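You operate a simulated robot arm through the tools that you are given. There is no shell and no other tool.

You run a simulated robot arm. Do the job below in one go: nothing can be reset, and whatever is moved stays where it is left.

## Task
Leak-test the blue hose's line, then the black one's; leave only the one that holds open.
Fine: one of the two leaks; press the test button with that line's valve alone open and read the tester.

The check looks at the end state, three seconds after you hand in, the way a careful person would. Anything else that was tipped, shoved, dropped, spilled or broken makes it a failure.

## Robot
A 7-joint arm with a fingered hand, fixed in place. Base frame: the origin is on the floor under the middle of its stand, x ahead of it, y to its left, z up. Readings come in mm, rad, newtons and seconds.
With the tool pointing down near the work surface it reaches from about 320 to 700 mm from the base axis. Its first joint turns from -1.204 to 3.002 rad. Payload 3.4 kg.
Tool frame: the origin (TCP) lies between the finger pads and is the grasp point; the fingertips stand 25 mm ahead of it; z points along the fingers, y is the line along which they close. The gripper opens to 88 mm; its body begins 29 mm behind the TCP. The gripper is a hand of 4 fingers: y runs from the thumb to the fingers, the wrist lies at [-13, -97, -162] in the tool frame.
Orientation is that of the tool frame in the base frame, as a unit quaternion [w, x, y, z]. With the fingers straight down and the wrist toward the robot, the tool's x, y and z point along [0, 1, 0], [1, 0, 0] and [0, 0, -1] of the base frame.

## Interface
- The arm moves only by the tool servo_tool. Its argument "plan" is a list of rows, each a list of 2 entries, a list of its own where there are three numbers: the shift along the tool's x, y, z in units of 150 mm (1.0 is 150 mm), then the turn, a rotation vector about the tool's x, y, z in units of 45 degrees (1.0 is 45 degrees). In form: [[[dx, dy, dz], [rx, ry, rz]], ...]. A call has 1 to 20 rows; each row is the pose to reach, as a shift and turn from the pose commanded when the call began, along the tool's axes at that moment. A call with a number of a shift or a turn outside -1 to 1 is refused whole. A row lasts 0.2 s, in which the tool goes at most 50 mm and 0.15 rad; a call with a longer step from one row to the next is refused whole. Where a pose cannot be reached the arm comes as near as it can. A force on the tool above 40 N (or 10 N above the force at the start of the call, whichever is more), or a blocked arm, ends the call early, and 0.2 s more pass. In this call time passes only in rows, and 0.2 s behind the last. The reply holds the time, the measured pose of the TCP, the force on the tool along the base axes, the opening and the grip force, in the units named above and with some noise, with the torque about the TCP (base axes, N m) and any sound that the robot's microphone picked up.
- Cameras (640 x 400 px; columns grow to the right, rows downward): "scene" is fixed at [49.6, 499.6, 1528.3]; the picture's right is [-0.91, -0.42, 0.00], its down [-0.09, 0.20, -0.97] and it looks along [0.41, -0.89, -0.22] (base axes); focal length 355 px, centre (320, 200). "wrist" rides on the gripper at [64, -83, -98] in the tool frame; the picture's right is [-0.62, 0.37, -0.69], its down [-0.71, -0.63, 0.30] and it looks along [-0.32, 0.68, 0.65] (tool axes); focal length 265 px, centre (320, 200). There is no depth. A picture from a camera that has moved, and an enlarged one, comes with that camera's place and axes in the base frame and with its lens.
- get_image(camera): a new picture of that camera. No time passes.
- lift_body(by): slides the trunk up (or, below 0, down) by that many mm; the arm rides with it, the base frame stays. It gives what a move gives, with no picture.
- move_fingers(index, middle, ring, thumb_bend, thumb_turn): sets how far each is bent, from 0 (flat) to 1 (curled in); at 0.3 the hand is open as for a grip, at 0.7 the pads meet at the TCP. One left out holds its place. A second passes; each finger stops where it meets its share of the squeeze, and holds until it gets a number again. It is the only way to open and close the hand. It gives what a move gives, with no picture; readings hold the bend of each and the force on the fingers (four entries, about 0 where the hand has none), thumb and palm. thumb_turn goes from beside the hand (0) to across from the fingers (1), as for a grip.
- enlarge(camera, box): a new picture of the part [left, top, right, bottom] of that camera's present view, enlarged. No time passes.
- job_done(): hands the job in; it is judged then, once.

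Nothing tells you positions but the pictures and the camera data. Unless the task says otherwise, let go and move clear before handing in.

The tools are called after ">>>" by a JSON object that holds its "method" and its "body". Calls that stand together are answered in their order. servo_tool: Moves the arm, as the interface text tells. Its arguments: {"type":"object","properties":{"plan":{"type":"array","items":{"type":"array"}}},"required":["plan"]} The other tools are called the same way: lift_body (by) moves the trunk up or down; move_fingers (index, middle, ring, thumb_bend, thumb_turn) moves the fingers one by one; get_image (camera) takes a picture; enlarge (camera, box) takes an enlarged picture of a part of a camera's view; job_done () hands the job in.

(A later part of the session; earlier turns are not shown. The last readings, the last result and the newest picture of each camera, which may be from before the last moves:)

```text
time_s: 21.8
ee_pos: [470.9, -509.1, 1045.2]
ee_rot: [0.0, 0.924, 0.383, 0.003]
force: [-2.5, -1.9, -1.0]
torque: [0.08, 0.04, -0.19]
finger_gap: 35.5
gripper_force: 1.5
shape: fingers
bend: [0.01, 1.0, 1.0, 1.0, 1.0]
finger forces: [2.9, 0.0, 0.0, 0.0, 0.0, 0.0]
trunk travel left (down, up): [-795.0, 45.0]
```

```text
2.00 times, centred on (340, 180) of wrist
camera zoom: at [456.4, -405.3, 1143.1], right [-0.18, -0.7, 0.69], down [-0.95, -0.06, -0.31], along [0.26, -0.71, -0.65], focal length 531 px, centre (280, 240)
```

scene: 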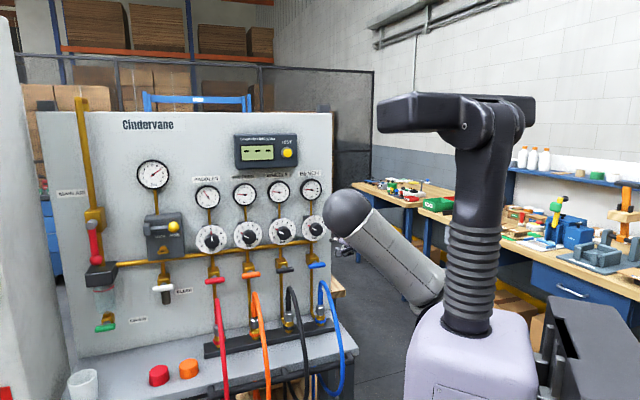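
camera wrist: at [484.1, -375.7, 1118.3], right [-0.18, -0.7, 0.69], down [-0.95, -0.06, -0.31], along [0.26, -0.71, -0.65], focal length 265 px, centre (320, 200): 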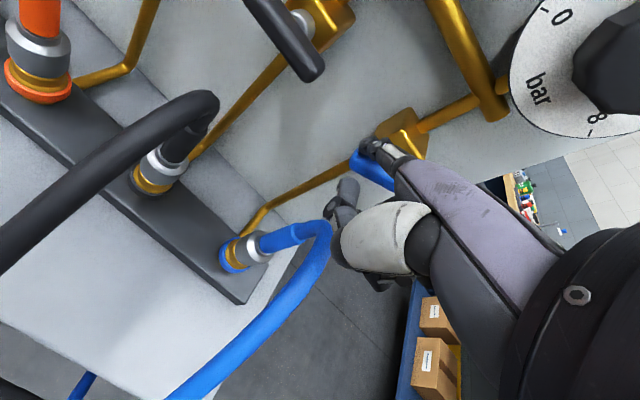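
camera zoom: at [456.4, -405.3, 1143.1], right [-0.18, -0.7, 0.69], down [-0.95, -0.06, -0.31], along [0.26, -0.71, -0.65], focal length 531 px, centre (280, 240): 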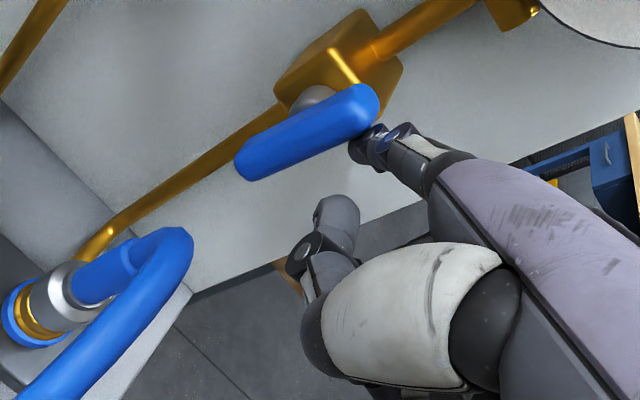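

Almost upright, about 5° short. A few more millimetres until the stop is felt.

>>> {"method": "servo_tool", "body": {"plan": [[[0.013, 0, -0.01], [0, 0, 0]], [[0.027, 0, -0.015], [0, 0, 0]], [[0.04, 0, -0.015], [0, 0, 0]]]}}

>>> {"method": "enlarge", "body": {"camera": "scene", "box": [260, 220, 360, 290]}}

>>> {"method": "enlarge", "body": {"camera": "wrist", "box": [240, 80, 440, 280]}}

```text
time_s: 22.6
ee_pos: [474.7, -506.4, 1046.2]
ee_rot: [-0.001, 0.924, 0.382, 0.001]
force: [-3.9, -4.0, -1.3]
torque: [0.15, 0.09, -0.39]
finger_gap: 35.4
gripper_force: 2.5
shape: fingers
bend: [0.01, 1.0, 1.0, 1.0, 1.0]
finger forces: [5.5, 0.1, 0.0, 0.1, 0.0, 0.0]
trunk travel left (down, up): [-795.0, 45.0]
```

```text
5.71 times, centred on (310, 255) of scene
camera zoom: at [49.6, 499.6, 1528.3], right [-0.91, -0.42, 0.0], down [-0.09, 0.2, -0.97], along [0.41, -0.89, -0.22], focal length 2026 px, centre (377, -114)
```

zoom: 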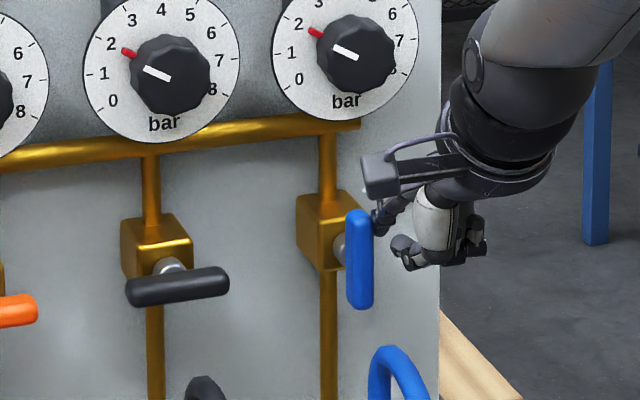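

```text
2.00 times, centred on (340, 180) of wrist
camera zoom: at [459.9, -401.8, 1144.9], right [-0.18, -0.7, 0.69], down [-0.95, -0.06, -0.31], along [0.26, -0.71, -0.66], focal length 531 px, centre (280, 240)
```

zoom: 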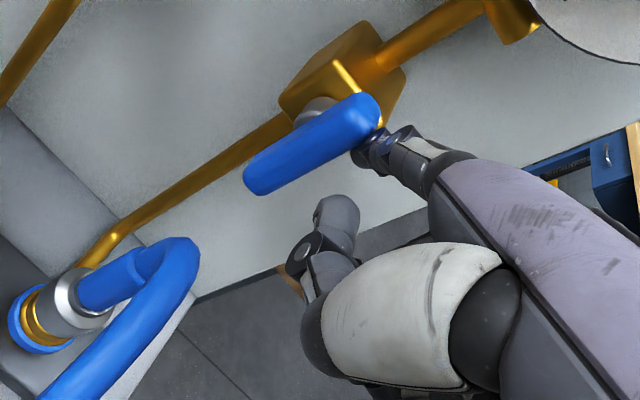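

The blue bar is now vertical against its stop: the blue valve alone is open. I'll back off and go up to the tester, turning the finger level.

>>> {"method": "servo_tool", "body": {"plan": [[[-0.1, -0.1, -0.05], [0, 0, 0]], [[-0.1, -0.38, -0.1], [0, 0, 0]], [[-0.1, -0.58, -0.3], [0, 0, 0]], [[-0.1, -0.58, -0.6], [0, 0, 0]], [[-0.1, -0.58, -0.9], [0, 0, 0]]]}}

>>> {"method": "servo_tool", "body": {"plan": [[[0.11, 0, -0.16], [-0.1667, 0, 0]], [[0.22, 0, -0.32], [-0.3333, 0, 0]], [[0.33, 0, -0.48], [-0.5, 0, 0]], [[0.44, 0, -0.64], [-0.6667, 0, 0]], [[0.55, 0, -0.8], [-0.8333, 0, 0]], [[0.65, 0, -0.95], [-1.0, 0, 0]]]}}

>>> {"method": "get_image", "body": {"camera": "wrist"}}

>>> {"method": "get_image", "body": {"camera": "scene"}}

```text
time_s: 23.8
ee_pos: [403.3, -452.1, 1181.3]
ee_rot: [0.0, 0.924, 0.383, 0.001]
force: [0.1, 0.0, -1.1]
torque: [0.02, -0.01, -0.01]
finger_gap: 35.9
gripper_force: 0.1
shape: fingers
bend: [0.0, 1.0, 1.0, 1.0, 1.0]
finger forces: [0.0, 0.0, 0.0, 0.1, 0.0, 0.0]
trunk travel left (down, up): [-795.0, 45.0]
```

```text
time_s: 25.2
ee_pos: [476.3, -404.1, 1323.5]
ee_rot: [0.349, 0.854, 0.357, 0.147]
force: [0.3, -0.8, 0.9]
torque: [0.05, -0.01, 0.0]
finger_gap: 36.0
gripper_force: 0.1
shape: fingers
bend: [0.0, 1.0, 1.0, 1.0, 1.0]
finger forces: [0.1, 0.1, 0.0, 0.0, 0.0, 0.0]
out of reach, approached as far as the arm can: row 6
trunk travel left (down, up): [-795.0, 45.0]
```

```text
taken
camera wrist: at [428.6, -268.2, 1335.4], right [-0.6, -0.29, 0.75], down [-0.67, -0.34, -0.66], along [0.45, -0.89, 0.01], focal length 265 px, centre (320, 200)
```

wrist: 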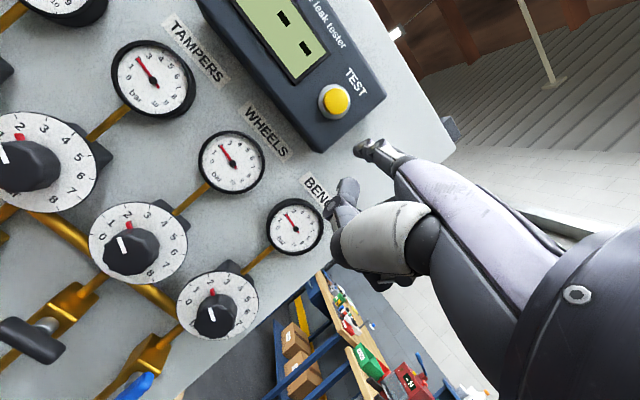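

```text
taken
```

scene: 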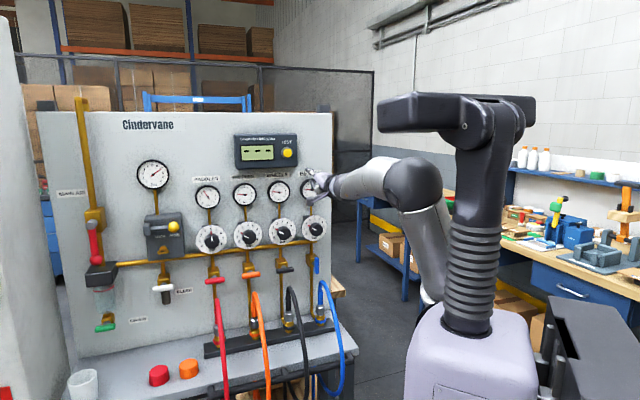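

The valve stays open and the tester reads "- - -". I'll line up the fingertip with the TEST button at a small standoff.

>>> {"method": "servo_tool", "body": {"plan": [[[0.056, 0.157, 0.031], [0, 0, 0]], [[0.111, 0.314, 0.063], [0, 0, 0]], [[0.167, 0.471, 0.094], [0, 0, 0]]]}}

>>> {"method": "enlarge", "body": {"camera": "wrist", "box": [240, 60, 440, 210]}}

>>> {"method": "enlarge", "body": {"camera": "scene", "box": [240, 110, 360, 200]}}

```text
time_s: 26.0
ee_pos: [535.9, -428.7, 1364.2]
ee_rot: [0.354, 0.853, 0.353, 0.149]
force: [0.3, -1.3, 0.2]
torque: [-0.03, 0.01, 0.03]
finger_gap: 36.0
gripper_force: 0.0
shape: fingers
bend: [0.0, 1.0, 1.0, 1.0, 1.0]
finger forces: [0.0, 0.0, 0.1, 0.0, 0.0, 0.0]
trunk travel left (down, up): [-795.0, 45.0]
```

```text
2.67 times, centred on (340, 135) of wrist
camera zoom: at [489.2, -293.9, 1375.0], right [-0.6, -0.28, 0.75], down [-0.67, -0.34, -0.66], along [0.44, -0.9, 0.02], focal length 708 px, centre (267, 373)
```

zoom: 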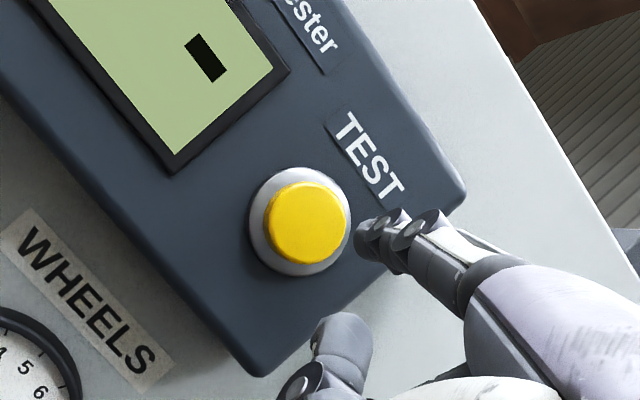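

```text
4.44 times, centred on (300, 155) of scene
camera zoom: at [49.6, 499.6, 1528.3], right [-0.91, -0.42, 0.0], down [-0.09, 0.2, -0.97], along [0.41, -0.89, -0.22], focal length 1576 px, centre (409, 400)
```

zoom: 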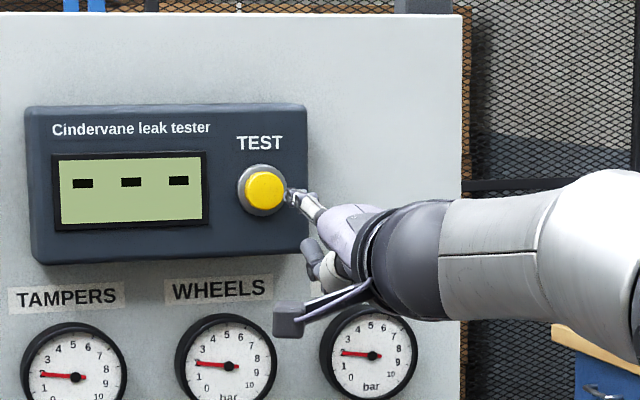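

The fingertip is lined up with the button about 55 mm away. I'll press straight in with small final steps.

>>> {"method": "servo_tool", "body": {"plan": [[[0, 0.113, 0.113], [0, 0, 0]], [[0, 0.217, 0.217], [0, 0, 0]], [[0, 0.245, 0.245], [0, 0, 0]], [[0, 0.264, 0.264], [0, 0, 0]], [[0, 0.28, 0.28], [0, 0, 0]]]}}

>>> {"method": "enlarge", "body": {"camera": "scene", "box": [240, 110, 360, 200]}}

>>> {"method": "enlarge", "body": {"camera": "wrist", "box": [240, 60, 440, 210]}}

```text
time_s: 27.2
ee_pos: [573.3, -466.8, 1366.9]
ee_rot: [0.356, 0.853, 0.353, 0.148]
force: [-10.7, 8.6, -2.3]
torque: [-0.42, -0.45, 0.12]
finger_gap: 34.5
gripper_force: 6.3
shape: fingers
bend: [0.01, 1.0, 1.0, 1.0, 1.0]
finger forces: [13.3, 0.1, 0.0, 0.1, 0.0, 0.0]
trunk travel left (down, up): [-795.0, 45.0]
heard: click
```

```text
4.44 times, centred on (300, 155) of scene
camera zoom: at [49.6, 499.6, 1528.3], right [-0.91, -0.42, 0.0], down [-0.09, 0.2, -0.97], along [0.41, -0.89, -0.22], focal length 1576 px, centre (409, 400)
```

zoom: 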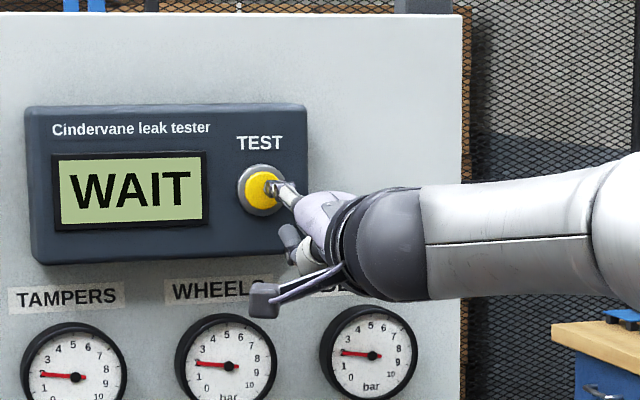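

```text
2.67 times, centred on (340, 135) of wrist
camera zoom: at [526.4, -331.2, 1378.0], right [-0.6, -0.28, 0.75], down [-0.66, -0.34, -0.66], along [0.44, -0.9, 0.03], focal length 708 px, centre (267, 373)
```

zoom: 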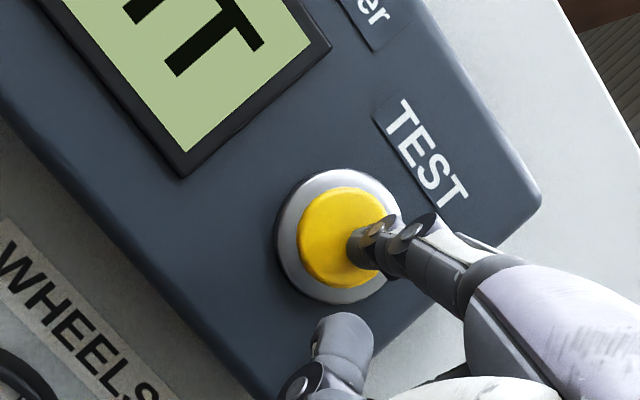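

The button clicked and the tester shows WAIT. I'll pull the finger back off the button along the same line and let time pass.

>>> {"method": "servo_tool", "body": {"plan": [[[0, -0.05, -0.05], [0, 0, 0]], [[0, -0.15, -0.15], [0, 0, 0]], [[0, -0.28, -0.28], [0, 0, 0]], [[0, -0.28, -0.28], [0, 0, 0]], [[0, -0.28, -0.28], [0, 0, 0]], [[0, -0.28, -0.28], [0, 0, 0]], [[0, -0.28, -0.28], [0, 0, 0]], [[0, -0.28, -0.28], [0, 0, 0]], [[0, -0.28, -0.28], [0, 0, 0]], [[0, -0.28, -0.28], [0, 0, 0]]]}}

>>> {"method": "enlarge", "body": {"camera": "scene", "box": [240, 110, 360, 200]}}

```text
time_s: 29.4
ee_pos: [535.7, -427.6, 1364.6]
ee_rot: [0.354, 0.853, 0.353, 0.149]
force: [-0.3, 0.1, -0.7]
torque: [0.0, -0.04, -0.04]
finger_gap: 36.0
gripper_force: 0.1
shape: fingers
bend: [0.0, 1.0, 1.0, 1.0, 1.0]
finger forces: [0.1, 0.1, 0.0, 0.1, 0.0, 0.0]
trunk travel left (down, up): [-795.0, 45.0]
```

```text
4.44 times, centred on (300, 155) of scene
camera zoom: at [49.6, 499.6, 1528.3], right [-0.91, -0.42, 0.0], down [-0.09, 0.2, -0.97], along [0.41, -0.89, -0.22], focal length 1576 px, centre (409, 400)
```

zoom: 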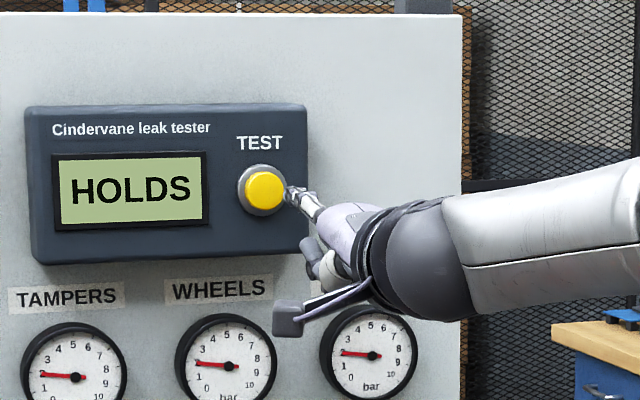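

The blue line reads HOLDS. Next I'll close blue again and test black; I'm backing off and going down to the blue bar's upper left side.

>>> {"method": "servo_tool", "body": {"plan": [[[0, -0.189, -0.189], [0, 0, 0]], [[0, -0.4, -0.2], [0, 0, 0]], [[-0.09, -0.53, -0.08], [0, 0, 0]], [[-0.22, -0.65, 0.05], [0, 0, 0]], [[-0.36, -0.778, 0.165], [0, 0, 0]]]}}

>>> {"method": "servo_tool", "body": {"plan": [[[0, -0.11, 0.12], [0.1667, 0, 0]], [[0, -0.22, 0.24], [0.3333, 0, 0]], [[0, -0.33, 0.36], [0.5, 0, 0]], [[0, -0.44, 0.48], [0.6667, 0, 0]], [[0, -0.55, 0.6], [0.8333, 0, 0]], [[0, -0.66, 0.73], [1.0, 0, 0]]]}}

>>> {"method": "get_image", "body": {"camera": "wrist"}}

>>> {"method": "get_image", "body": {"camera": "scene"}}

```text
time_s: 30.6
ee_pos: [450.3, -421.7, 1263.9]
ee_rot: [0.353, 0.854, 0.353, 0.149]
force: [0.6, 0.0, 0.4]
torque: [-0.02, 0.01, -0.01]
finger_gap: 36.0
gripper_force: 0.0
shape: fingers
bend: [0.0, 1.0, 1.0, 1.0, 1.0]
finger forces: [0.0, 0.0, 0.0, 0.1, 0.1, 0.1]
out of reach, approached as far as the arm can: row 2
trunk travel left (down, up): [-795.0, 45.0]
```

```text
time_s: 32.0
ee_pos: [457.9, -426.9, 1116.0]
ee_rot: [-0.001, 0.923, 0.384, 0.002]
force: [-0.1, 0.3, -0.6]
torque: [0.0, -0.03, 0.02]
finger_gap: 36.1
gripper_force: 0.0
shape: fingers
bend: [0.0, 1.0, 1.0, 1.0, 1.0]
finger forces: [0.0, 0.0, 0.0, 0.0, 0.0, 0.1]
trunk travel left (down, up): [-795.0, 45.0]
```

```text
taken
camera wrist: at [443.2, -321.8, 1215.4], right [-0.18, -0.7, 0.69], down [-0.95, -0.06, -0.31], along [0.26, -0.71, -0.66], focal length 265 px, centre (320, 200)
```

wrist: 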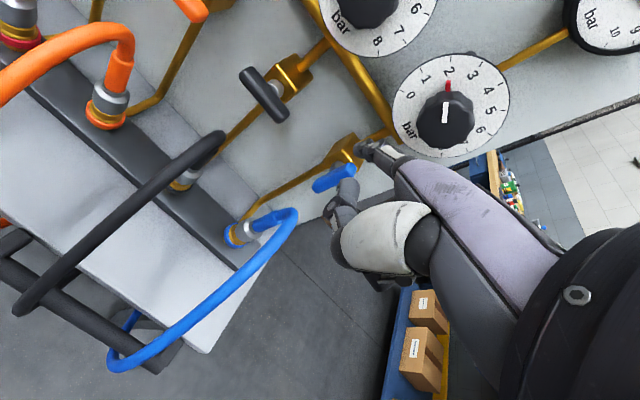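

```text
taken
```

scene: 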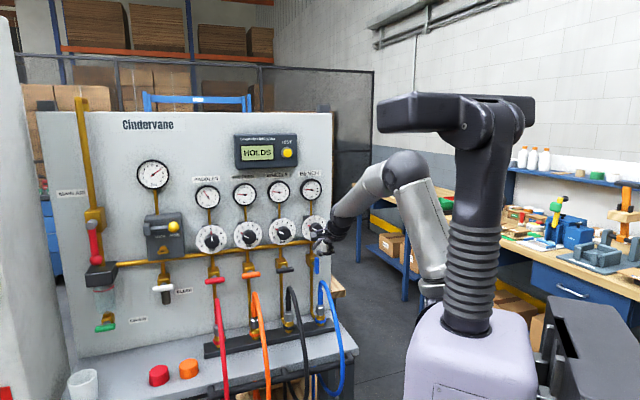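

>>> {"method": "servo_tool", "body": {"plan": [[[0, 0, 0.2], [0, 0, 0]], [[0, 0.05, 0.413], [0, 0, 0]], [[0, 0.25, 0.413], [0, 0, 0]], [[0, 0.45, 0.413], [0, 0, 0]]]}}

>>> {"method": "enlarge", "body": {"camera": "scene", "box": [260, 220, 360, 290]}}

>>> {"method": "enlarge", "body": {"camera": "wrist", "box": [240, 80, 440, 280]}}

```text
time_s: 33.0
ee_pos: [504.1, -474.8, 1056.2]
ee_rot: [-0.002, 0.924, 0.383, 0.001]
force: [-1.2, 0.5, 0.3]
torque: [0.01, 0.03, 0.0]
finger_gap: 35.9
gripper_force: 0.1
shape: fingers
bend: [0.0, 1.0, 1.0, 1.0, 1.0]
finger forces: [0.0, 0.0, 0.1, 0.0, 0.0, 0.0]
trunk travel left (down, up): [-795.0, 45.0]
```

```text
5.71 times, centred on (310, 255) of scene
camera zoom: at [49.6, 499.6, 1528.3], right [-0.91, -0.42, 0.0], down [-0.09, 0.2, -0.97], along [0.41, -0.89, -0.22], focal length 2026 px, centre (377, -114)
```

zoom: 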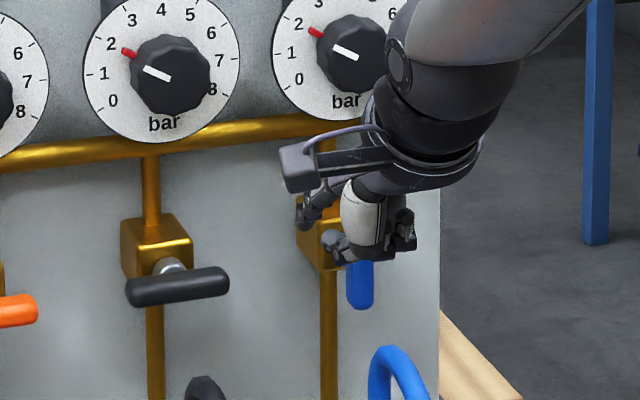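

```text
2.00 times, centred on (340, 180) of wrist
camera zoom: at [490.0, -370.2, 1154.8], right [-0.18, -0.7, 0.69], down [-0.95, -0.06, -0.31], along [0.26, -0.71, -0.66], focal length 531 px, centre (280, 240)
```

zoom: 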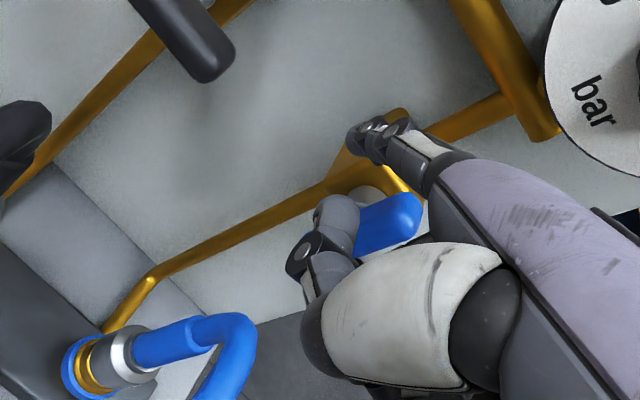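

The fingertip is left of the bar's top. I'll sweep the top over to the right and then down, staying above the bar the whole way.

>>> {"method": "servo_tool", "body": {"plan": [[[-0.039, 0, 0.077], [0, 0, 0]], [[-0.1, 0, 0.077], [0, 0, 0]], [[-0.146, 0, 0.07], [0, 0, 0]], [[-0.186, 0, 0.063], [0, 0, 0]], [[-0.226, 0, 0.057], [0, 0, 0]], [[-0.266, 0, 0.063], [0, 0, 0]], [[-0.306, 0, 0.077], [0, 0, 0]], [[-0.339, 0, 0.097], [0, 0, 0]]]}}

>>> {"method": "enlarge", "body": {"camera": "scene", "box": [260, 220, 360, 290]}}

>>> {"method": "enlarge", "body": {"camera": "wrist", "box": [240, 80, 440, 280]}}

```text
time_s: 34.8
ee_pos: [469.3, -507.3, 1041.6]
ee_rot: [0.001, 0.924, 0.382, 0.001]
force: [0.2, 3.3, 3.9]
torque: [-0.24, -0.35, 0.39]
finger_gap: 37.3
gripper_force: 2.4
shape: fingers
bend: [0.0, 1.0, 1.0, 1.0, 1.0]
finger forces: [5.7, 0.0, 0.0, 0.1, 0.1, 0.0]
trunk travel left (down, up): [-795.0, 45.0]
```

```text
5.71 times, centred on (310, 255) of scene
camera zoom: at [49.6, 499.6, 1528.3], right [-0.91, -0.42, 0.0], down [-0.09, 0.2, -0.97], along [0.41, -0.89, -0.22], focal length 2026 px, centre (377, -114)
```

zoom: 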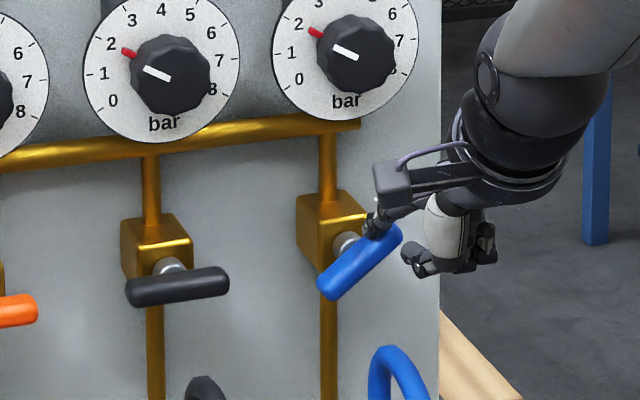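

```text
2.00 times, centred on (340, 180) of wrist
camera zoom: at [453.8, -403.3, 1140.4], right [-0.18, -0.7, 0.69], down [-0.95, -0.06, -0.31], along [0.26, -0.71, -0.65], focal length 531 px, centre (280, 240)
```

zoom: 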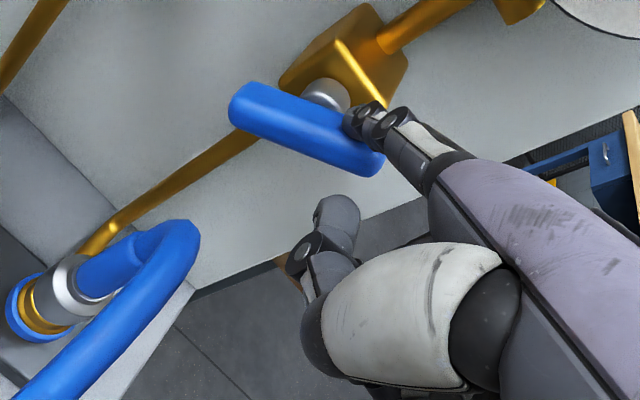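

>>> {"method": "servo_tool", "body": {"plan": [[[-0.022, 0, 0.026], [0, 0, 0]], [[-0.042, 0, 0.053], [0, 0, 0]], [[-0.055, 0, 0.073], [0, 0, 0]], [[-0.055, 0, 0.086], [0, 0, 0]], [[-0.055, 0, 0.1], [0, 0, 0]]]}}

>>> {"method": "enlarge", "body": {"camera": "scene", "box": [260, 220, 360, 290]}}

>>> {"method": "enlarge", "body": {"camera": "wrist", "box": [240, 80, 440, 280]}}

```text
time_s: 36.0
ee_pos: [461.7, -511.9, 1027.3]
ee_rot: [0.003, 0.924, 0.383, 0.003]
force: [-3.2, 6.5, 11.2]
torque: [-0.59, -0.79, 0.33]
finger_gap: 40.5
gripper_force: 4.9
shape: fingers
bend: [0.0, 1.0, 1.0, 1.0, 1.0]
finger forces: [10.8, 0.1, 0.0, 0.0, 0.1, 0.0]
trunk travel left (down, up): [-795.0, 45.0]
```

```text
5.71 times, centred on (310, 255) of scene
camera zoom: at [49.6, 499.6, 1528.3], right [-0.91, -0.42, 0.0], down [-0.09, 0.2, -0.97], along [0.41, -0.89, -0.22], focal length 2026 px, centre (377, -114)
```

zoom: 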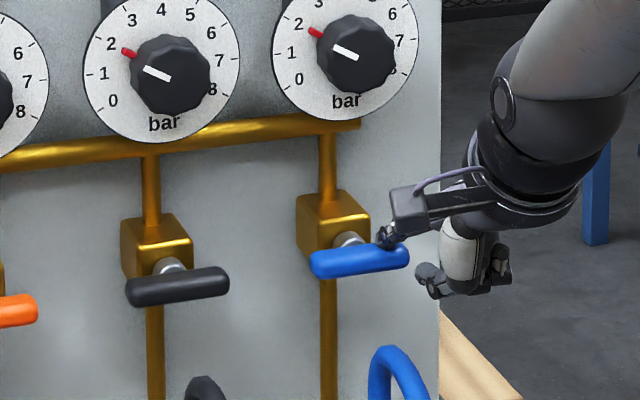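

```text
2.00 times, centred on (340, 180) of wrist
camera zoom: at [446.2, -407.5, 1126.5], right [-0.18, -0.7, 0.69], down [-0.95, -0.06, -0.31], along [0.26, -0.71, -0.65], focal length 531 px, centre (280, 240)
```

zoom: 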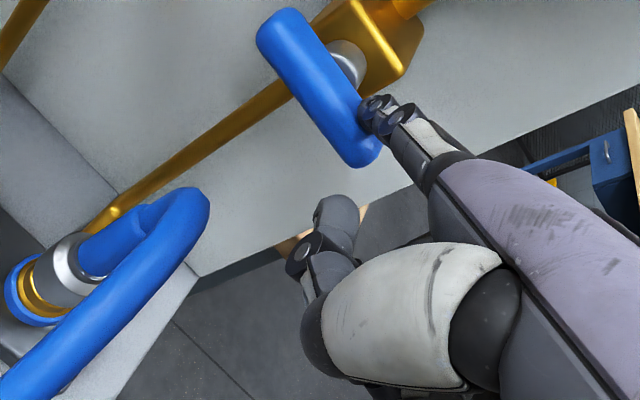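

Blue is closed again, held against its stop at ~11 N. I'll move over to the left end of the black bar, 114 mm to the left.

>>> {"method": "servo_tool", "body": {"plan": [[[0, 0, -0.15], [0, 0, 0]], [[0, -0.23, -0.35], [0, 0, 0]], [[0.3, -0.3, -0.35], [0, 0, 0]], [[0.6, -0.3, -0.35], [0, 0, 0]], [[0.9, -0.3, -0.35], [0, 0, 0]]]}}

>>> {"method": "servo_tool", "body": {"plan": [[[0.143, 0.05, 0], [0, 0, 0]], [[0.143, 0.33, 0], [0, 0, 0]], [[0.143, 0.33, 0.12], [0, 0, 0]], [[0.143, 0.33, 0.2], [0, 0, 0]]]}}

>>> {"method": "enlarge", "body": {"camera": "scene", "box": [260, 220, 360, 290]}}

>>> {"method": "get_image", "body": {"camera": "wrist"}}

```text
time_s: 37.2
ee_pos: [528.0, -386.4, 1079.0]
ee_rot: [0.001, 0.924, 0.383, 0.001]
force: [-0.3, -0.3, 0.0]
torque: [0.0, 0.01, 0.02]
finger_gap: 36.0
gripper_force: 0.1
shape: fingers
bend: [0.0, 1.0, 1.0, 1.0, 1.0]
finger forces: [0.0, 0.1, 0.0, 0.0, 0.1, 0.0]
trunk travel left (down, up): [-795.0, 45.0]
```

```text
time_s: 38.2
ee_pos: [576.6, -406.1, 1048.0]
ee_rot: [0.0, 0.924, 0.383, 0.001]
force: [0.0, -0.3, -0.3]
torque: [-0.01, 0.02, 0.02]
finger_gap: 35.9
gripper_force: 0.1
shape: fingers
bend: [0.0, 1.0, 1.0, 1.0, 1.0]
finger forces: [0.0, 0.0, 0.1, 0.1, 0.0, 0.0]
trunk travel left (down, up): [-795.0, 45.0]
```

```text
5.71 times, centred on (310, 255) of scene
camera zoom: at [49.6, 499.6, 1528.3], right [-0.91, -0.42, 0.0], down [-0.09, 0.2, -0.97], along [0.41, -0.89, -0.22], focal length 2026 px, centre (377, -114)
```

zoom: 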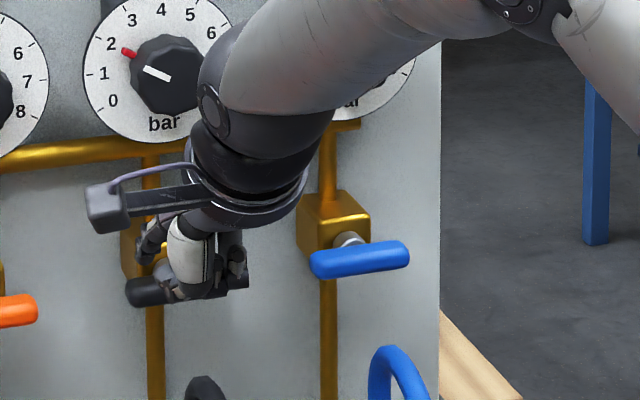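

```text
taken
camera wrist: at [561.4, -302.7, 1146.2], right [-0.18, -0.7, 0.69], down [-0.95, -0.06, -0.31], along [0.26, -0.71, -0.65], focal length 265 px, centre (320, 200)
```

wrist: 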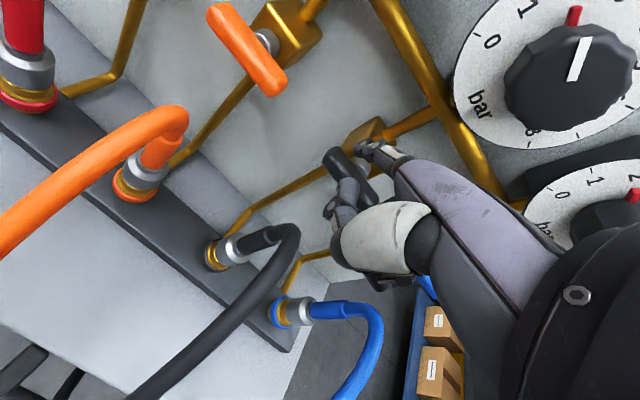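

Positioned over the black bar's left end. Pressing it down along the same arc as blue.

>>> {"method": "servo_tool", "body": {"plan": [[[0, 0, 0.06], [0, 0, 0]], [[0, 0, 0.102], [0, 0, 0]], [[0.008, 0, 0.13], [0, 0, 0]], [[0.018, 0, 0.16], [0, 0, 0]], [[0.027, 0, 0.19], [0, 0, 0]], [[0.023, 0, 0.22], [0, 0, 0]], [[0.014, 0, 0.248], [0, 0, 0]]]}}

>>> {"method": "enlarge", "body": {"camera": "scene", "box": [260, 220, 360, 290]}}

>>> {"method": "enlarge", "body": {"camera": "wrist", "box": [240, 80, 440, 280]}}

```text
time_s: 39.8
ee_pos: [579.3, -405.0, 1012.3]
ee_rot: [-0.001, 0.923, 0.384, 0.002]
force: [-0.1, 0.5, 4.5]
torque: [-0.19, -0.25, 0.09]
finger_gap: 38.5
gripper_force: 1.6
shape: fingers
bend: [0.0, 1.0, 1.0, 1.0, 1.0]
finger forces: [3.4, 0.0, 0.1, 0.0, 0.0, 0.0]
trunk travel left (down, up): [-795.0, 45.0]
```

```text
5.71 times, centred on (310, 255) of scene
camera zoom: at [49.6, 499.6, 1528.3], right [-0.91, -0.42, 0.0], down [-0.09, 0.2, -0.97], along [0.41, -0.89, -0.22], focal length 2026 px, centre (377, -114)
```

zoom: 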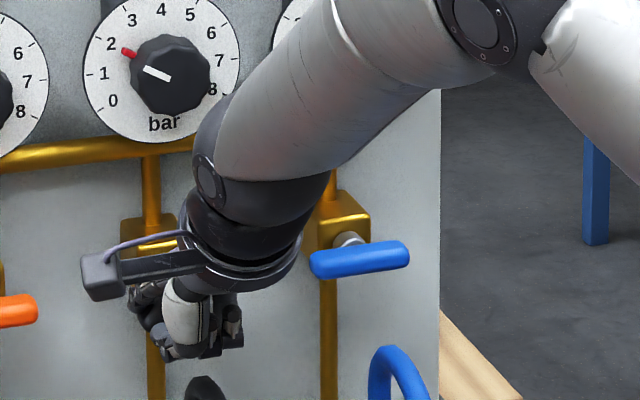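

```text
2.00 times, centred on (340, 180) of wrist
camera zoom: at [563.6, -300.0, 1111.1], right [-0.18, -0.7, 0.69], down [-0.95, -0.06, -0.31], along [0.26, -0.71, -0.65], focal length 531 px, centre (280, 240)
```

zoom: 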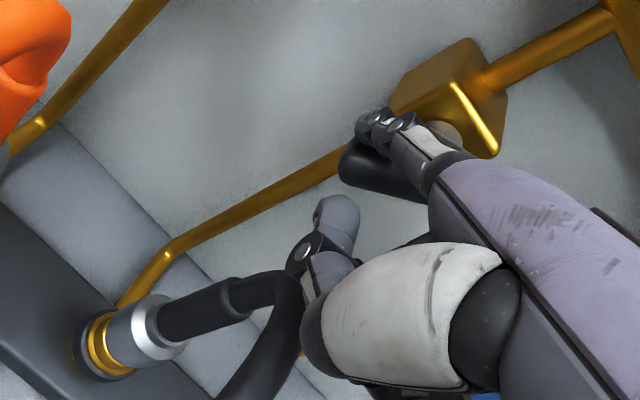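

Same angle as blue had. Now over to the raised right end of the black bar.

>>> {"method": "servo_tool", "body": {"plan": [[[0.02, 0, -0.2], [0, 0, 0]], [[0.02, 0, -0.48], [0, 0, 0]], [[-0.2, 0, -0.48], [0, 0, 0]], [[-0.421, 0, -0.48], [0, 0, 0]], [[-0.421, 0, -0.3], [0, 0, 0]], [[-0.421, 0, -0.123], [0, 0, 0]]]}}

>>> {"method": "enlarge", "body": {"camera": "scene", "box": [260, 220, 360, 290]}}

>>> {"method": "enlarge", "body": {"camera": "wrist", "box": [240, 80, 440, 280]}}

```text
time_s: 41.2
ee_pos: [533.7, -450.5, 1031.0]
ee_rot: [0.0, 0.924, 0.383, 0.002]
force: [-0.1, 0.6, 0.3]
torque: [0.03, -0.01, 0.0]
finger_gap: 35.9
gripper_force: 0.1
shape: fingers
bend: [0.0, 1.0, 1.0, 1.0, 1.0]
finger forces: [0.0, 0.0, 0.0, 0.0, 0.1, 0.0]
trunk travel left (down, up): [-795.0, 45.0]
```

```text
5.71 times, centred on (310, 255) of scene
camera zoom: at [49.6, 499.6, 1528.3], right [-0.91, -0.42, 0.0], down [-0.09, 0.2, -0.97], along [0.41, -0.89, -0.22], focal length 2026 px, centre (377, -114)
```

zoom: 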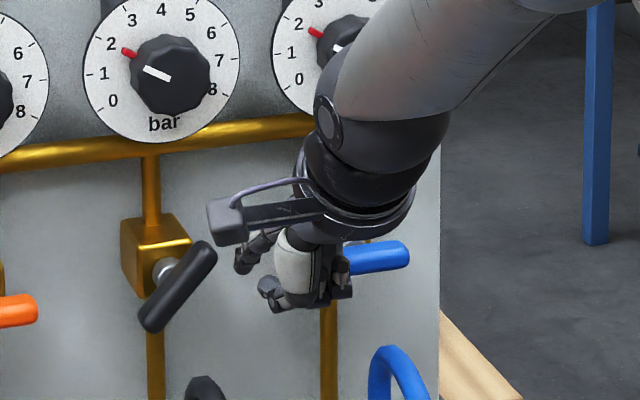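

```text
2.00 times, centred on (340, 180) of wrist
camera zoom: at [519.0, -346.6, 1130.0], right [-0.18, -0.7, 0.69], down [-0.95, -0.06, -0.31], along [0.26, -0.71, -0.65], focal length 531 px, centre (280, 240)
```

zoom: 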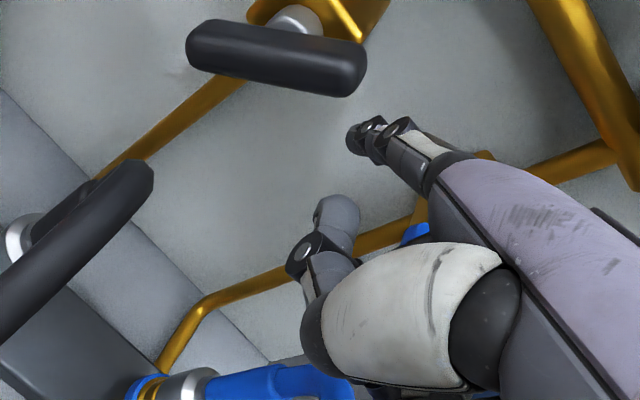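

>>> {"method": "servo_tool", "body": {"plan": [[[0.061, 0, -0.005], [0, 0, 0]], [[0.101, 0, -0.011], [0, 0, 0]], [[0.121, 0, -0.025], [0, 0, 0]], [[0.141, 0, -0.045], [0, 0, 0]], [[0.161, 0, -0.065], [0, 0, 0]], [[0.181, 0, -0.078], [0, 0, 0]], [[0.201, 0, -0.085], [0, 0, 0]], [[0.215, 0, -0.091], [0, 0, 0]], [[0.225, 0, -0.091], [0, 0, 0]]]}}

>>> {"method": "enlarge", "body": {"camera": "scene", "box": [260, 220, 360, 290]}}

>>> {"method": "enlarge", "body": {"camera": "wrist", "box": [240, 80, 440, 280]}}

```text
time_s: 43.2
ee_pos: [557.4, -426.4, 1043.2]
ee_rot: [0.0, 0.924, 0.383, 0.002]
force: [-3.9, -3.5, 2.4]
torque: [-0.01, -0.15, -0.32]
finger_gap: 36.3
gripper_force: 2.1
shape: fingers
bend: [0.0, 1.0, 1.0, 1.0, 1.0]
finger forces: [4.6, 0.0, 0.1, 0.0, 0.0, 0.1]
trunk travel left (down, up): [-795.0, 45.0]
```

```text
5.71 times, centred on (310, 255) of scene
camera zoom: at [49.6, 499.6, 1528.3], right [-0.91, -0.42, 0.0], down [-0.09, 0.2, -0.97], along [0.41, -0.89, -0.22], focal length 2026 px, centre (377, -114)
```

zoom: 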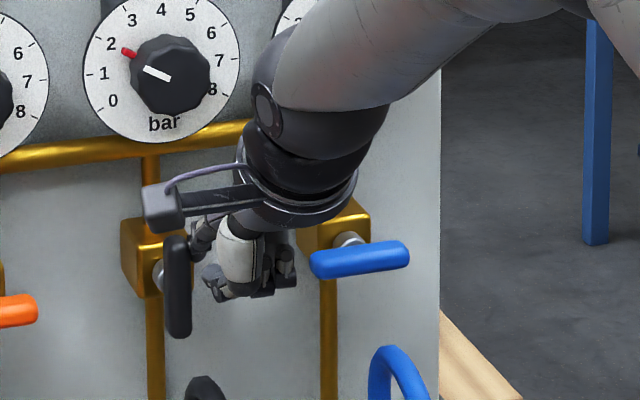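

```text
2.00 times, centred on (340, 180) of wrist
camera zoom: at [541.8, -322.2, 1142.4], right [-0.18, -0.7, 0.69], down [-0.95, -0.06, -0.31], along [0.26, -0.71, -0.65], focal length 531 px, centre (280, 240)
```

zoom: 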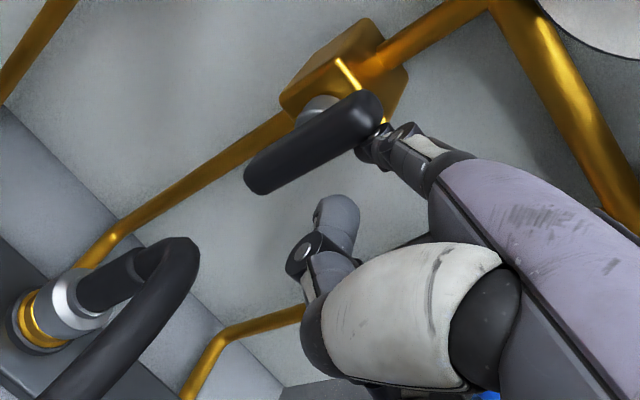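

The black bar is vertical and blue is horizontal, so black alone is open. I'll back off and return to the TEST button.

>>> {"method": "servo_tool", "body": {"plan": [[[-0.1, -0.1, -0.05], [0, 0, 0]], [[-0.1, -0.38, -0.1], [0, 0, 0]], [[-0.1, -0.52, -0.3], [0, 0, 0]], [[-0.1, -0.52, -0.6], [0, 0, 0]], [[-0.1, -0.52, -0.9], [0, 0, 0]]]}}

>>> {"method": "servo_tool", "body": {"plan": [[[0, 0.03, -0.16], [-0.1667, 0, 0]], [[0, 0.06, -0.32], [-0.3333, 0, 0]], [[0, 0.09, -0.48], [-0.5, 0, 0]], [[0, 0.12, -0.64], [-0.6667, 0, 0]], [[0, 0.15, -0.8], [-0.8333, 0, 0]], [[0, 0.18, -0.95], [-1.0, 0, 0]]]}}

>>> {"method": "get_image", "body": {"camera": "scene"}}

>>> {"method": "enlarge", "body": {"camera": "scene", "box": [190, 210, 350, 310]}}

```text
time_s: 44.4
ee_pos: [489.8, -381.4, 1178.2]
ee_rot: [0.0, 0.924, 0.382, 0.003]
force: [-0.4, 1.1, -0.1]
torque: [0.0, 0.01, 0.02]
finger_gap: 36.2
gripper_force: 0.0
shape: fingers
bend: [0.0, 1.0, 1.0, 1.0, 1.0]
finger forces: [0.1, 0.0, 0.0, 0.0, 0.0, 0.0]
trunk travel left (down, up): [-795.0, 45.0]
```

```text
time_s: 45.8
ee_pos: [512.3, -400.6, 1322.1]
ee_rot: [0.354, 0.853, 0.353, 0.149]
force: [0.0, 0.1, -0.1]
torque: [0.0, 0.02, -0.02]
finger_gap: 35.5
gripper_force: 0.1
shape: fingers
bend: [0.0, 1.0, 1.0, 1.0, 1.0]
finger forces: [0.1, 0.0, 0.0, 0.1, 0.0, 0.0]
trunk travel left (down, up): [-795.0, 45.0]
```

```text
taken
```

scene: 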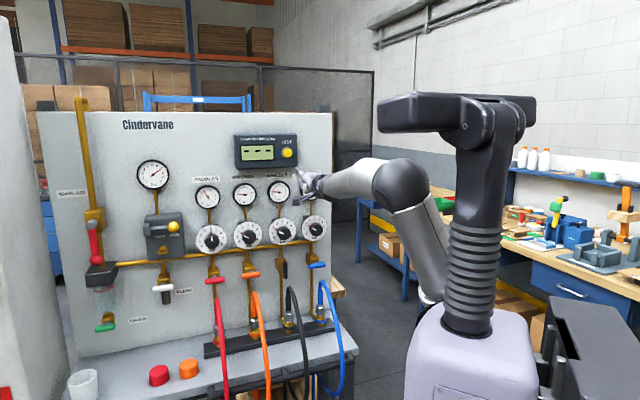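

```text
4.00 times, centred on (270, 260) of scene
camera zoom: at [49.6, 499.6, 1528.3], right [-0.91, -0.42, 0.0], down [-0.09, 0.2, -0.97], along [0.41, -0.89, -0.22], focal length 1418 px, centre (520, -40)
```

zoom: 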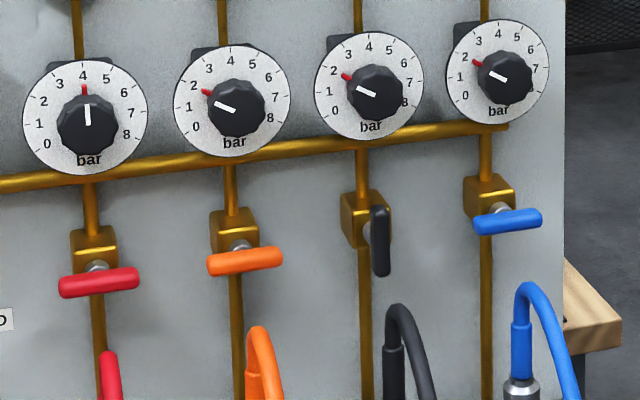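

Only the black valve is open and the display has reset to dashes. I'll line up with the button again and press.

>>> {"method": "servo_tool", "body": {"plan": [[[-0.01, 0.185, -0.013], [0, 0, 0]], [[-0.02, 0.37, -0.025], [0, 0, 0]], [[-0.02, 0.37, -0.025], [0, 0, 0]]]}}

>>> {"method": "enlarge", "body": {"camera": "wrist", "box": [240, 60, 440, 210]}}

>>> {"method": "enlarge", "body": {"camera": "scene", "box": [240, 110, 360, 200]}}

```text
time_s: 46.6
ee_pos: [534.7, -427.9, 1364.6]
ee_rot: [0.354, 0.853, 0.353, 0.148]
force: [0.4, -0.2, 0.3]
torque: [-0.02, 0.01, 0.0]
finger_gap: 36.0
gripper_force: 0.0
shape: fingers
bend: [0.0, 1.0, 1.0, 1.0, 1.0]
finger forces: [0.1, 0.1, 0.1, 0.1, 0.0, 0.0]
trunk travel left (down, up): [-795.0, 45.0]
```

```text
2.67 times, centred on (340, 135) of wrist
camera zoom: at [487.5, -292.9, 1375.3], right [-0.6, -0.28, 0.75], down [-0.67, -0.34, -0.66], along [0.44, -0.9, 0.02], focal length 708 px, centre (267, 373)
```

zoom: 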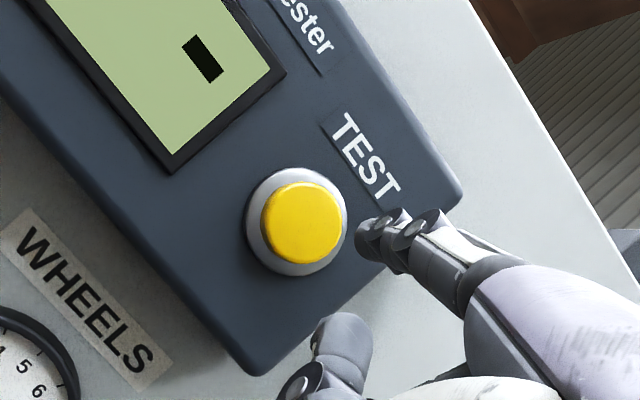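

```text
4.44 times, centred on (300, 155) of scene
camera zoom: at [49.6, 499.6, 1528.3], right [-0.91, -0.42, 0.0], down [-0.09, 0.2, -0.97], along [0.41, -0.89, -0.22], focal length 1576 px, centre (409, 400)
```

zoom: 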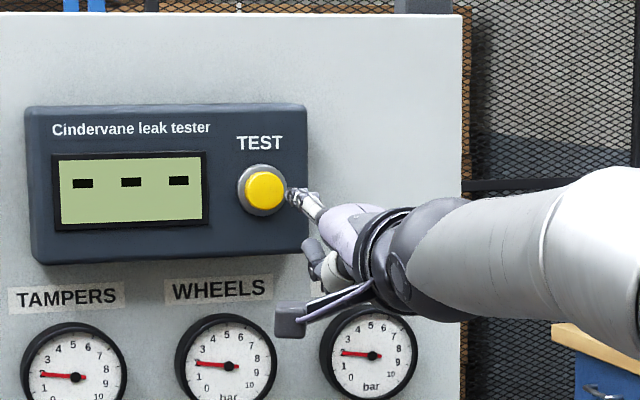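

Same alignment as before; pressing with the same stroke.

>>> {"method": "servo_tool", "body": {"plan": [[[0, 0.113, 0.113], [0, 0, 0]], [[0, 0.217, 0.217], [0, 0, 0]], [[0, 0.245, 0.245], [0, 0, 0]], [[0, 0.264, 0.264], [0, 0, 0]], [[0, 0.282, 0.282], [0, 0, 0]]]}}

>>> {"method": "enlarge", "body": {"camera": "scene", "box": [240, 110, 360, 200]}}

```text
time_s: 47.8
ee_pos: [572.5, -468.2, 1367.1]
ee_rot: [0.355, 0.853, 0.353, 0.149]
force: [-10.5, 7.9, -2.7]
torque: [-0.42, -0.48, 0.08]
finger_gap: 34.7
gripper_force: 6.1
shape: fingers
bend: [0.01, 1.0, 1.0, 1.0, 1.0]
finger forces: [12.9, 0.1, 0.1, 0.0, 0.1, 0.1]
trunk travel left (down, up): [-795.0, 45.0]
heard: click
```

```text
4.44 times, centred on (300, 155) of scene
camera zoom: at [49.6, 499.6, 1528.3], right [-0.91, -0.42, 0.0], down [-0.09, 0.2, -0.97], along [0.41, -0.89, -0.22], focal length 1576 px, centre (409, 400)
```

zoom: 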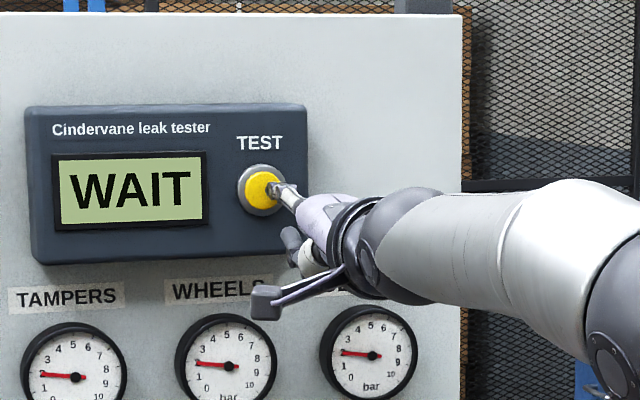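

The button clicked and shows WAIT. Pulling back and waiting for the reading.

>>> {"method": "servo_tool", "body": {"plan": [[[0, -0.05, -0.05], [0, 0, 0]], [[0, -0.15, -0.15], [0, 0, 0]], [[0, -0.28, -0.28], [0, 0, 0]], [[0, -0.28, -0.28], [0, 0, 0]], [[0, -0.28, -0.28], [0, 0, 0]], [[0, -0.28, -0.28], [0, 0, 0]], [[0, -0.28, -0.28], [0, 0, 0]], [[0, -0.28, -0.28], [0, 0, 0]], [[0, -0.28, -0.28], [0, 0, 0]], [[0, -0.28, -0.28], [0, 0, 0]]]}}

>>> {"method": "enlarge", "body": {"camera": "scene", "box": [240, 110, 360, 200]}}

```text
time_s: 50.0
ee_pos: [533.7, -430.1, 1364.4]
ee_rot: [0.354, 0.854, 0.353, 0.148]
force: [-0.4, 1.4, 0.1]
torque: [0.0, -0.01, -0.02]
finger_gap: 36.0
gripper_force: 0.0
shape: fingers
bend: [0.0, 1.0, 1.0, 1.0, 1.0]
finger forces: [0.0, 0.1, 0.0, 0.0, 0.0, 0.1]
trunk travel left (down, up): [-795.0, 45.0]
```

```text
4.44 times, centred on (300, 155) of scene
camera zoom: at [49.6, 499.6, 1528.3], right [-0.91, -0.42, 0.0], down [-0.09, 0.2, -0.97], along [0.41, -0.89, -0.22], focal length 1576 px, centre (409, 400)
```

zoom: 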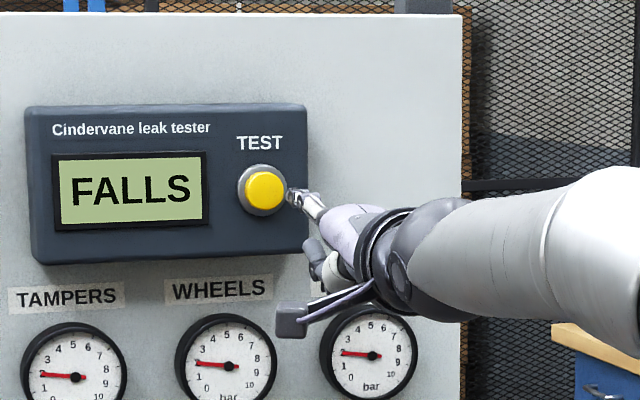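

Black reads FALLS, so it leaks; blue is the one to leave open. First I'll close black: back off and go to the left of its upper end.

>>> {"method": "servo_tool", "body": {"plan": [[[0, -0.17, -0.17], [0, 0, 0]], [[0.05, -0.33, -0.12], [0, 0, 0]], [[0.15, -0.45, 0.0], [0, 0, 0]], [[0.28, -0.57, 0.13], [0, 0, 0]], [[0.413, -0.683, 0.259], [0, 0, 0]]]}}

>>> {"method": "servo_tool", "body": {"plan": [[[0, -0.124, 0.108], [0.1667, 0, 0]], [[0, -0.248, 0.216], [0.3333, 0, 0]], [[0, -0.372, 0.325], [0.5, 0, 0]], [[0, -0.496, 0.433], [0.6667, 0, 0]], [[0, -0.62, 0.541], [0.8333, 0, 0]], [[0, -0.745, 0.65], [1.0, 0, 0]]]}}

>>> {"method": "get_image", "body": {"camera": "wrist"}}

>>> {"method": "get_image", "body": {"camera": "scene"}}

```text
time_s: 51.2
ee_pos: [546.5, -357.6, 1262.5]
ee_rot: [0.347, 0.858, 0.347, 0.154]
force: [0.0, 0.6, -0.5]
torque: [-0.01, 0.04, -0.01]
finger_gap: 35.9
gripper_force: 0.1
shape: fingers
bend: [0.0, 1.0, 1.0, 1.0, 1.0]
finger forces: [0.0, 0.0, 0.1, 0.0, 0.0, 0.0]
trunk travel left (down, up): [-795.0, 45.0]
```

```text
time_s: 52.6
ee_pos: [541.9, -347.0, 1113.1]
ee_rot: [-0.001, 0.924, 0.383, 0.0]
force: [0.3, 0.5, -0.2]
torque: [0.02, 0.01, 0.01]
finger_gap: 36.0
gripper_force: 0.1
shape: fingers
bend: [0.0, 1.0, 1.0, 1.0, 1.0]
finger forces: [0.0, 0.0, 0.0, 0.0, 0.1, 0.1]
out of reach, approached as far as the arm can: row 2
trunk travel left (down, up): [-795.0, 45.0]
```

```text
taken
camera wrist: at [526.9, -242.6, 1213.0], right [-0.18, -0.7, 0.69], down [-0.95, -0.06, -0.3], along [0.25, -0.71, -0.66], focal length 265 px, centre (320, 200)
```

wrist: 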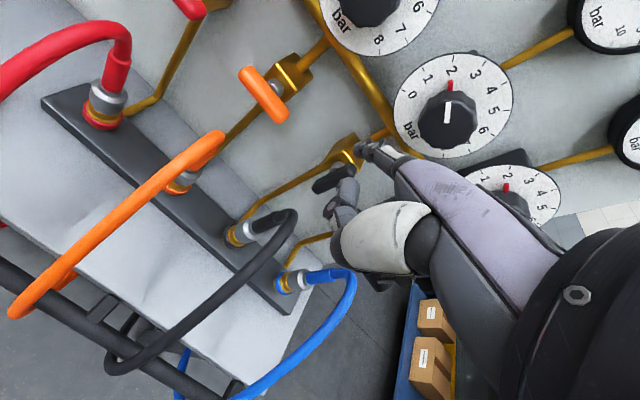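

```text
taken
```

scene: 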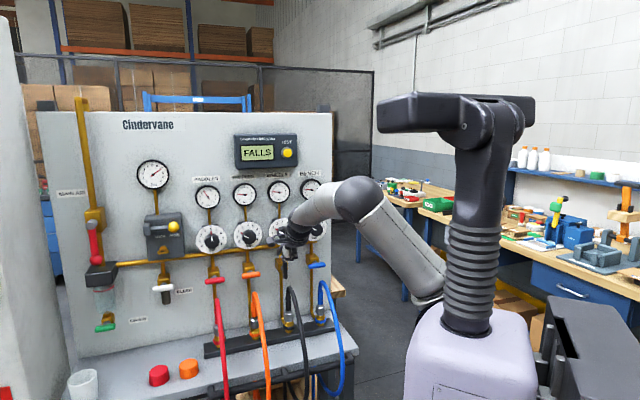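

>>> {"method": "servo_tool", "body": {"plan": [[[0, 0, 0.2], [0, 0, 0]], [[-0.01, 0.05, 0.38], [0, 0, 0]], [[-0.02, 0.24, 0.38], [0, 0, 0]], [[-0.02, 0.425, 0.38], [0, 0, 0]]]}}

>>> {"method": "enlarge", "body": {"camera": "scene", "box": [260, 220, 360, 290]}}

>>> {"method": "enlarge", "body": {"camera": "wrist", "box": [240, 80, 440, 280]}}

```text
time_s: 53.6
ee_pos: [584.1, -392.5, 1057.0]
ee_rot: [-0.001, 0.924, 0.383, 0.001]
force: [0.0, -0.2, -0.1]
torque: [0.02, 0.03, -0.01]
finger_gap: 35.9
gripper_force: 0.1
shape: fingers
bend: [0.0, 1.0, 1.0, 1.0, 1.0]
finger forces: [0.1, 0.1, 0.0, 0.0, 0.0, 0.1]
trunk travel left (down, up): [-795.0, 45.0]
```

```text
5.71 times, centred on (310, 255) of scene
camera zoom: at [49.6, 499.6, 1528.3], right [-0.91, -0.42, 0.0], down [-0.09, 0.2, -0.97], along [0.41, -0.89, -0.22], focal length 2026 px, centre (377, -114)
```

zoom: 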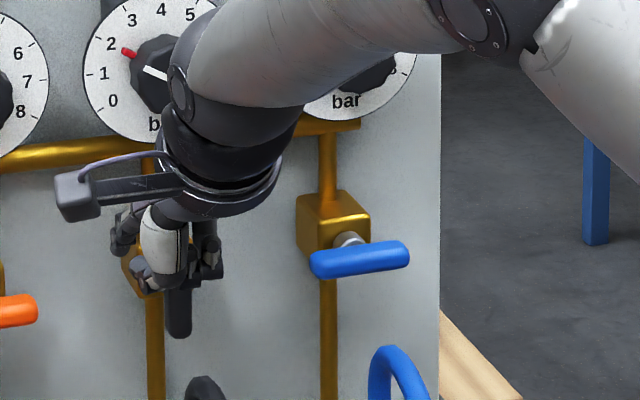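

```text
2.00 times, centred on (340, 180) of wrist
camera zoom: at [569.6, -289.0, 1155.7], right [-0.18, -0.7, 0.69], down [-0.95, -0.06, -0.31], along [0.26, -0.71, -0.66], focal length 531 px, centre (280, 240)
```

zoom: 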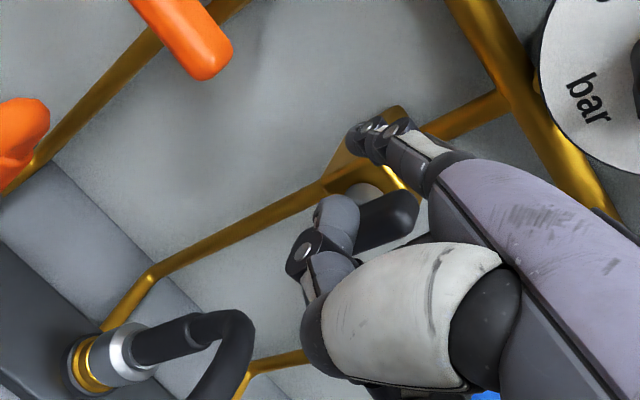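

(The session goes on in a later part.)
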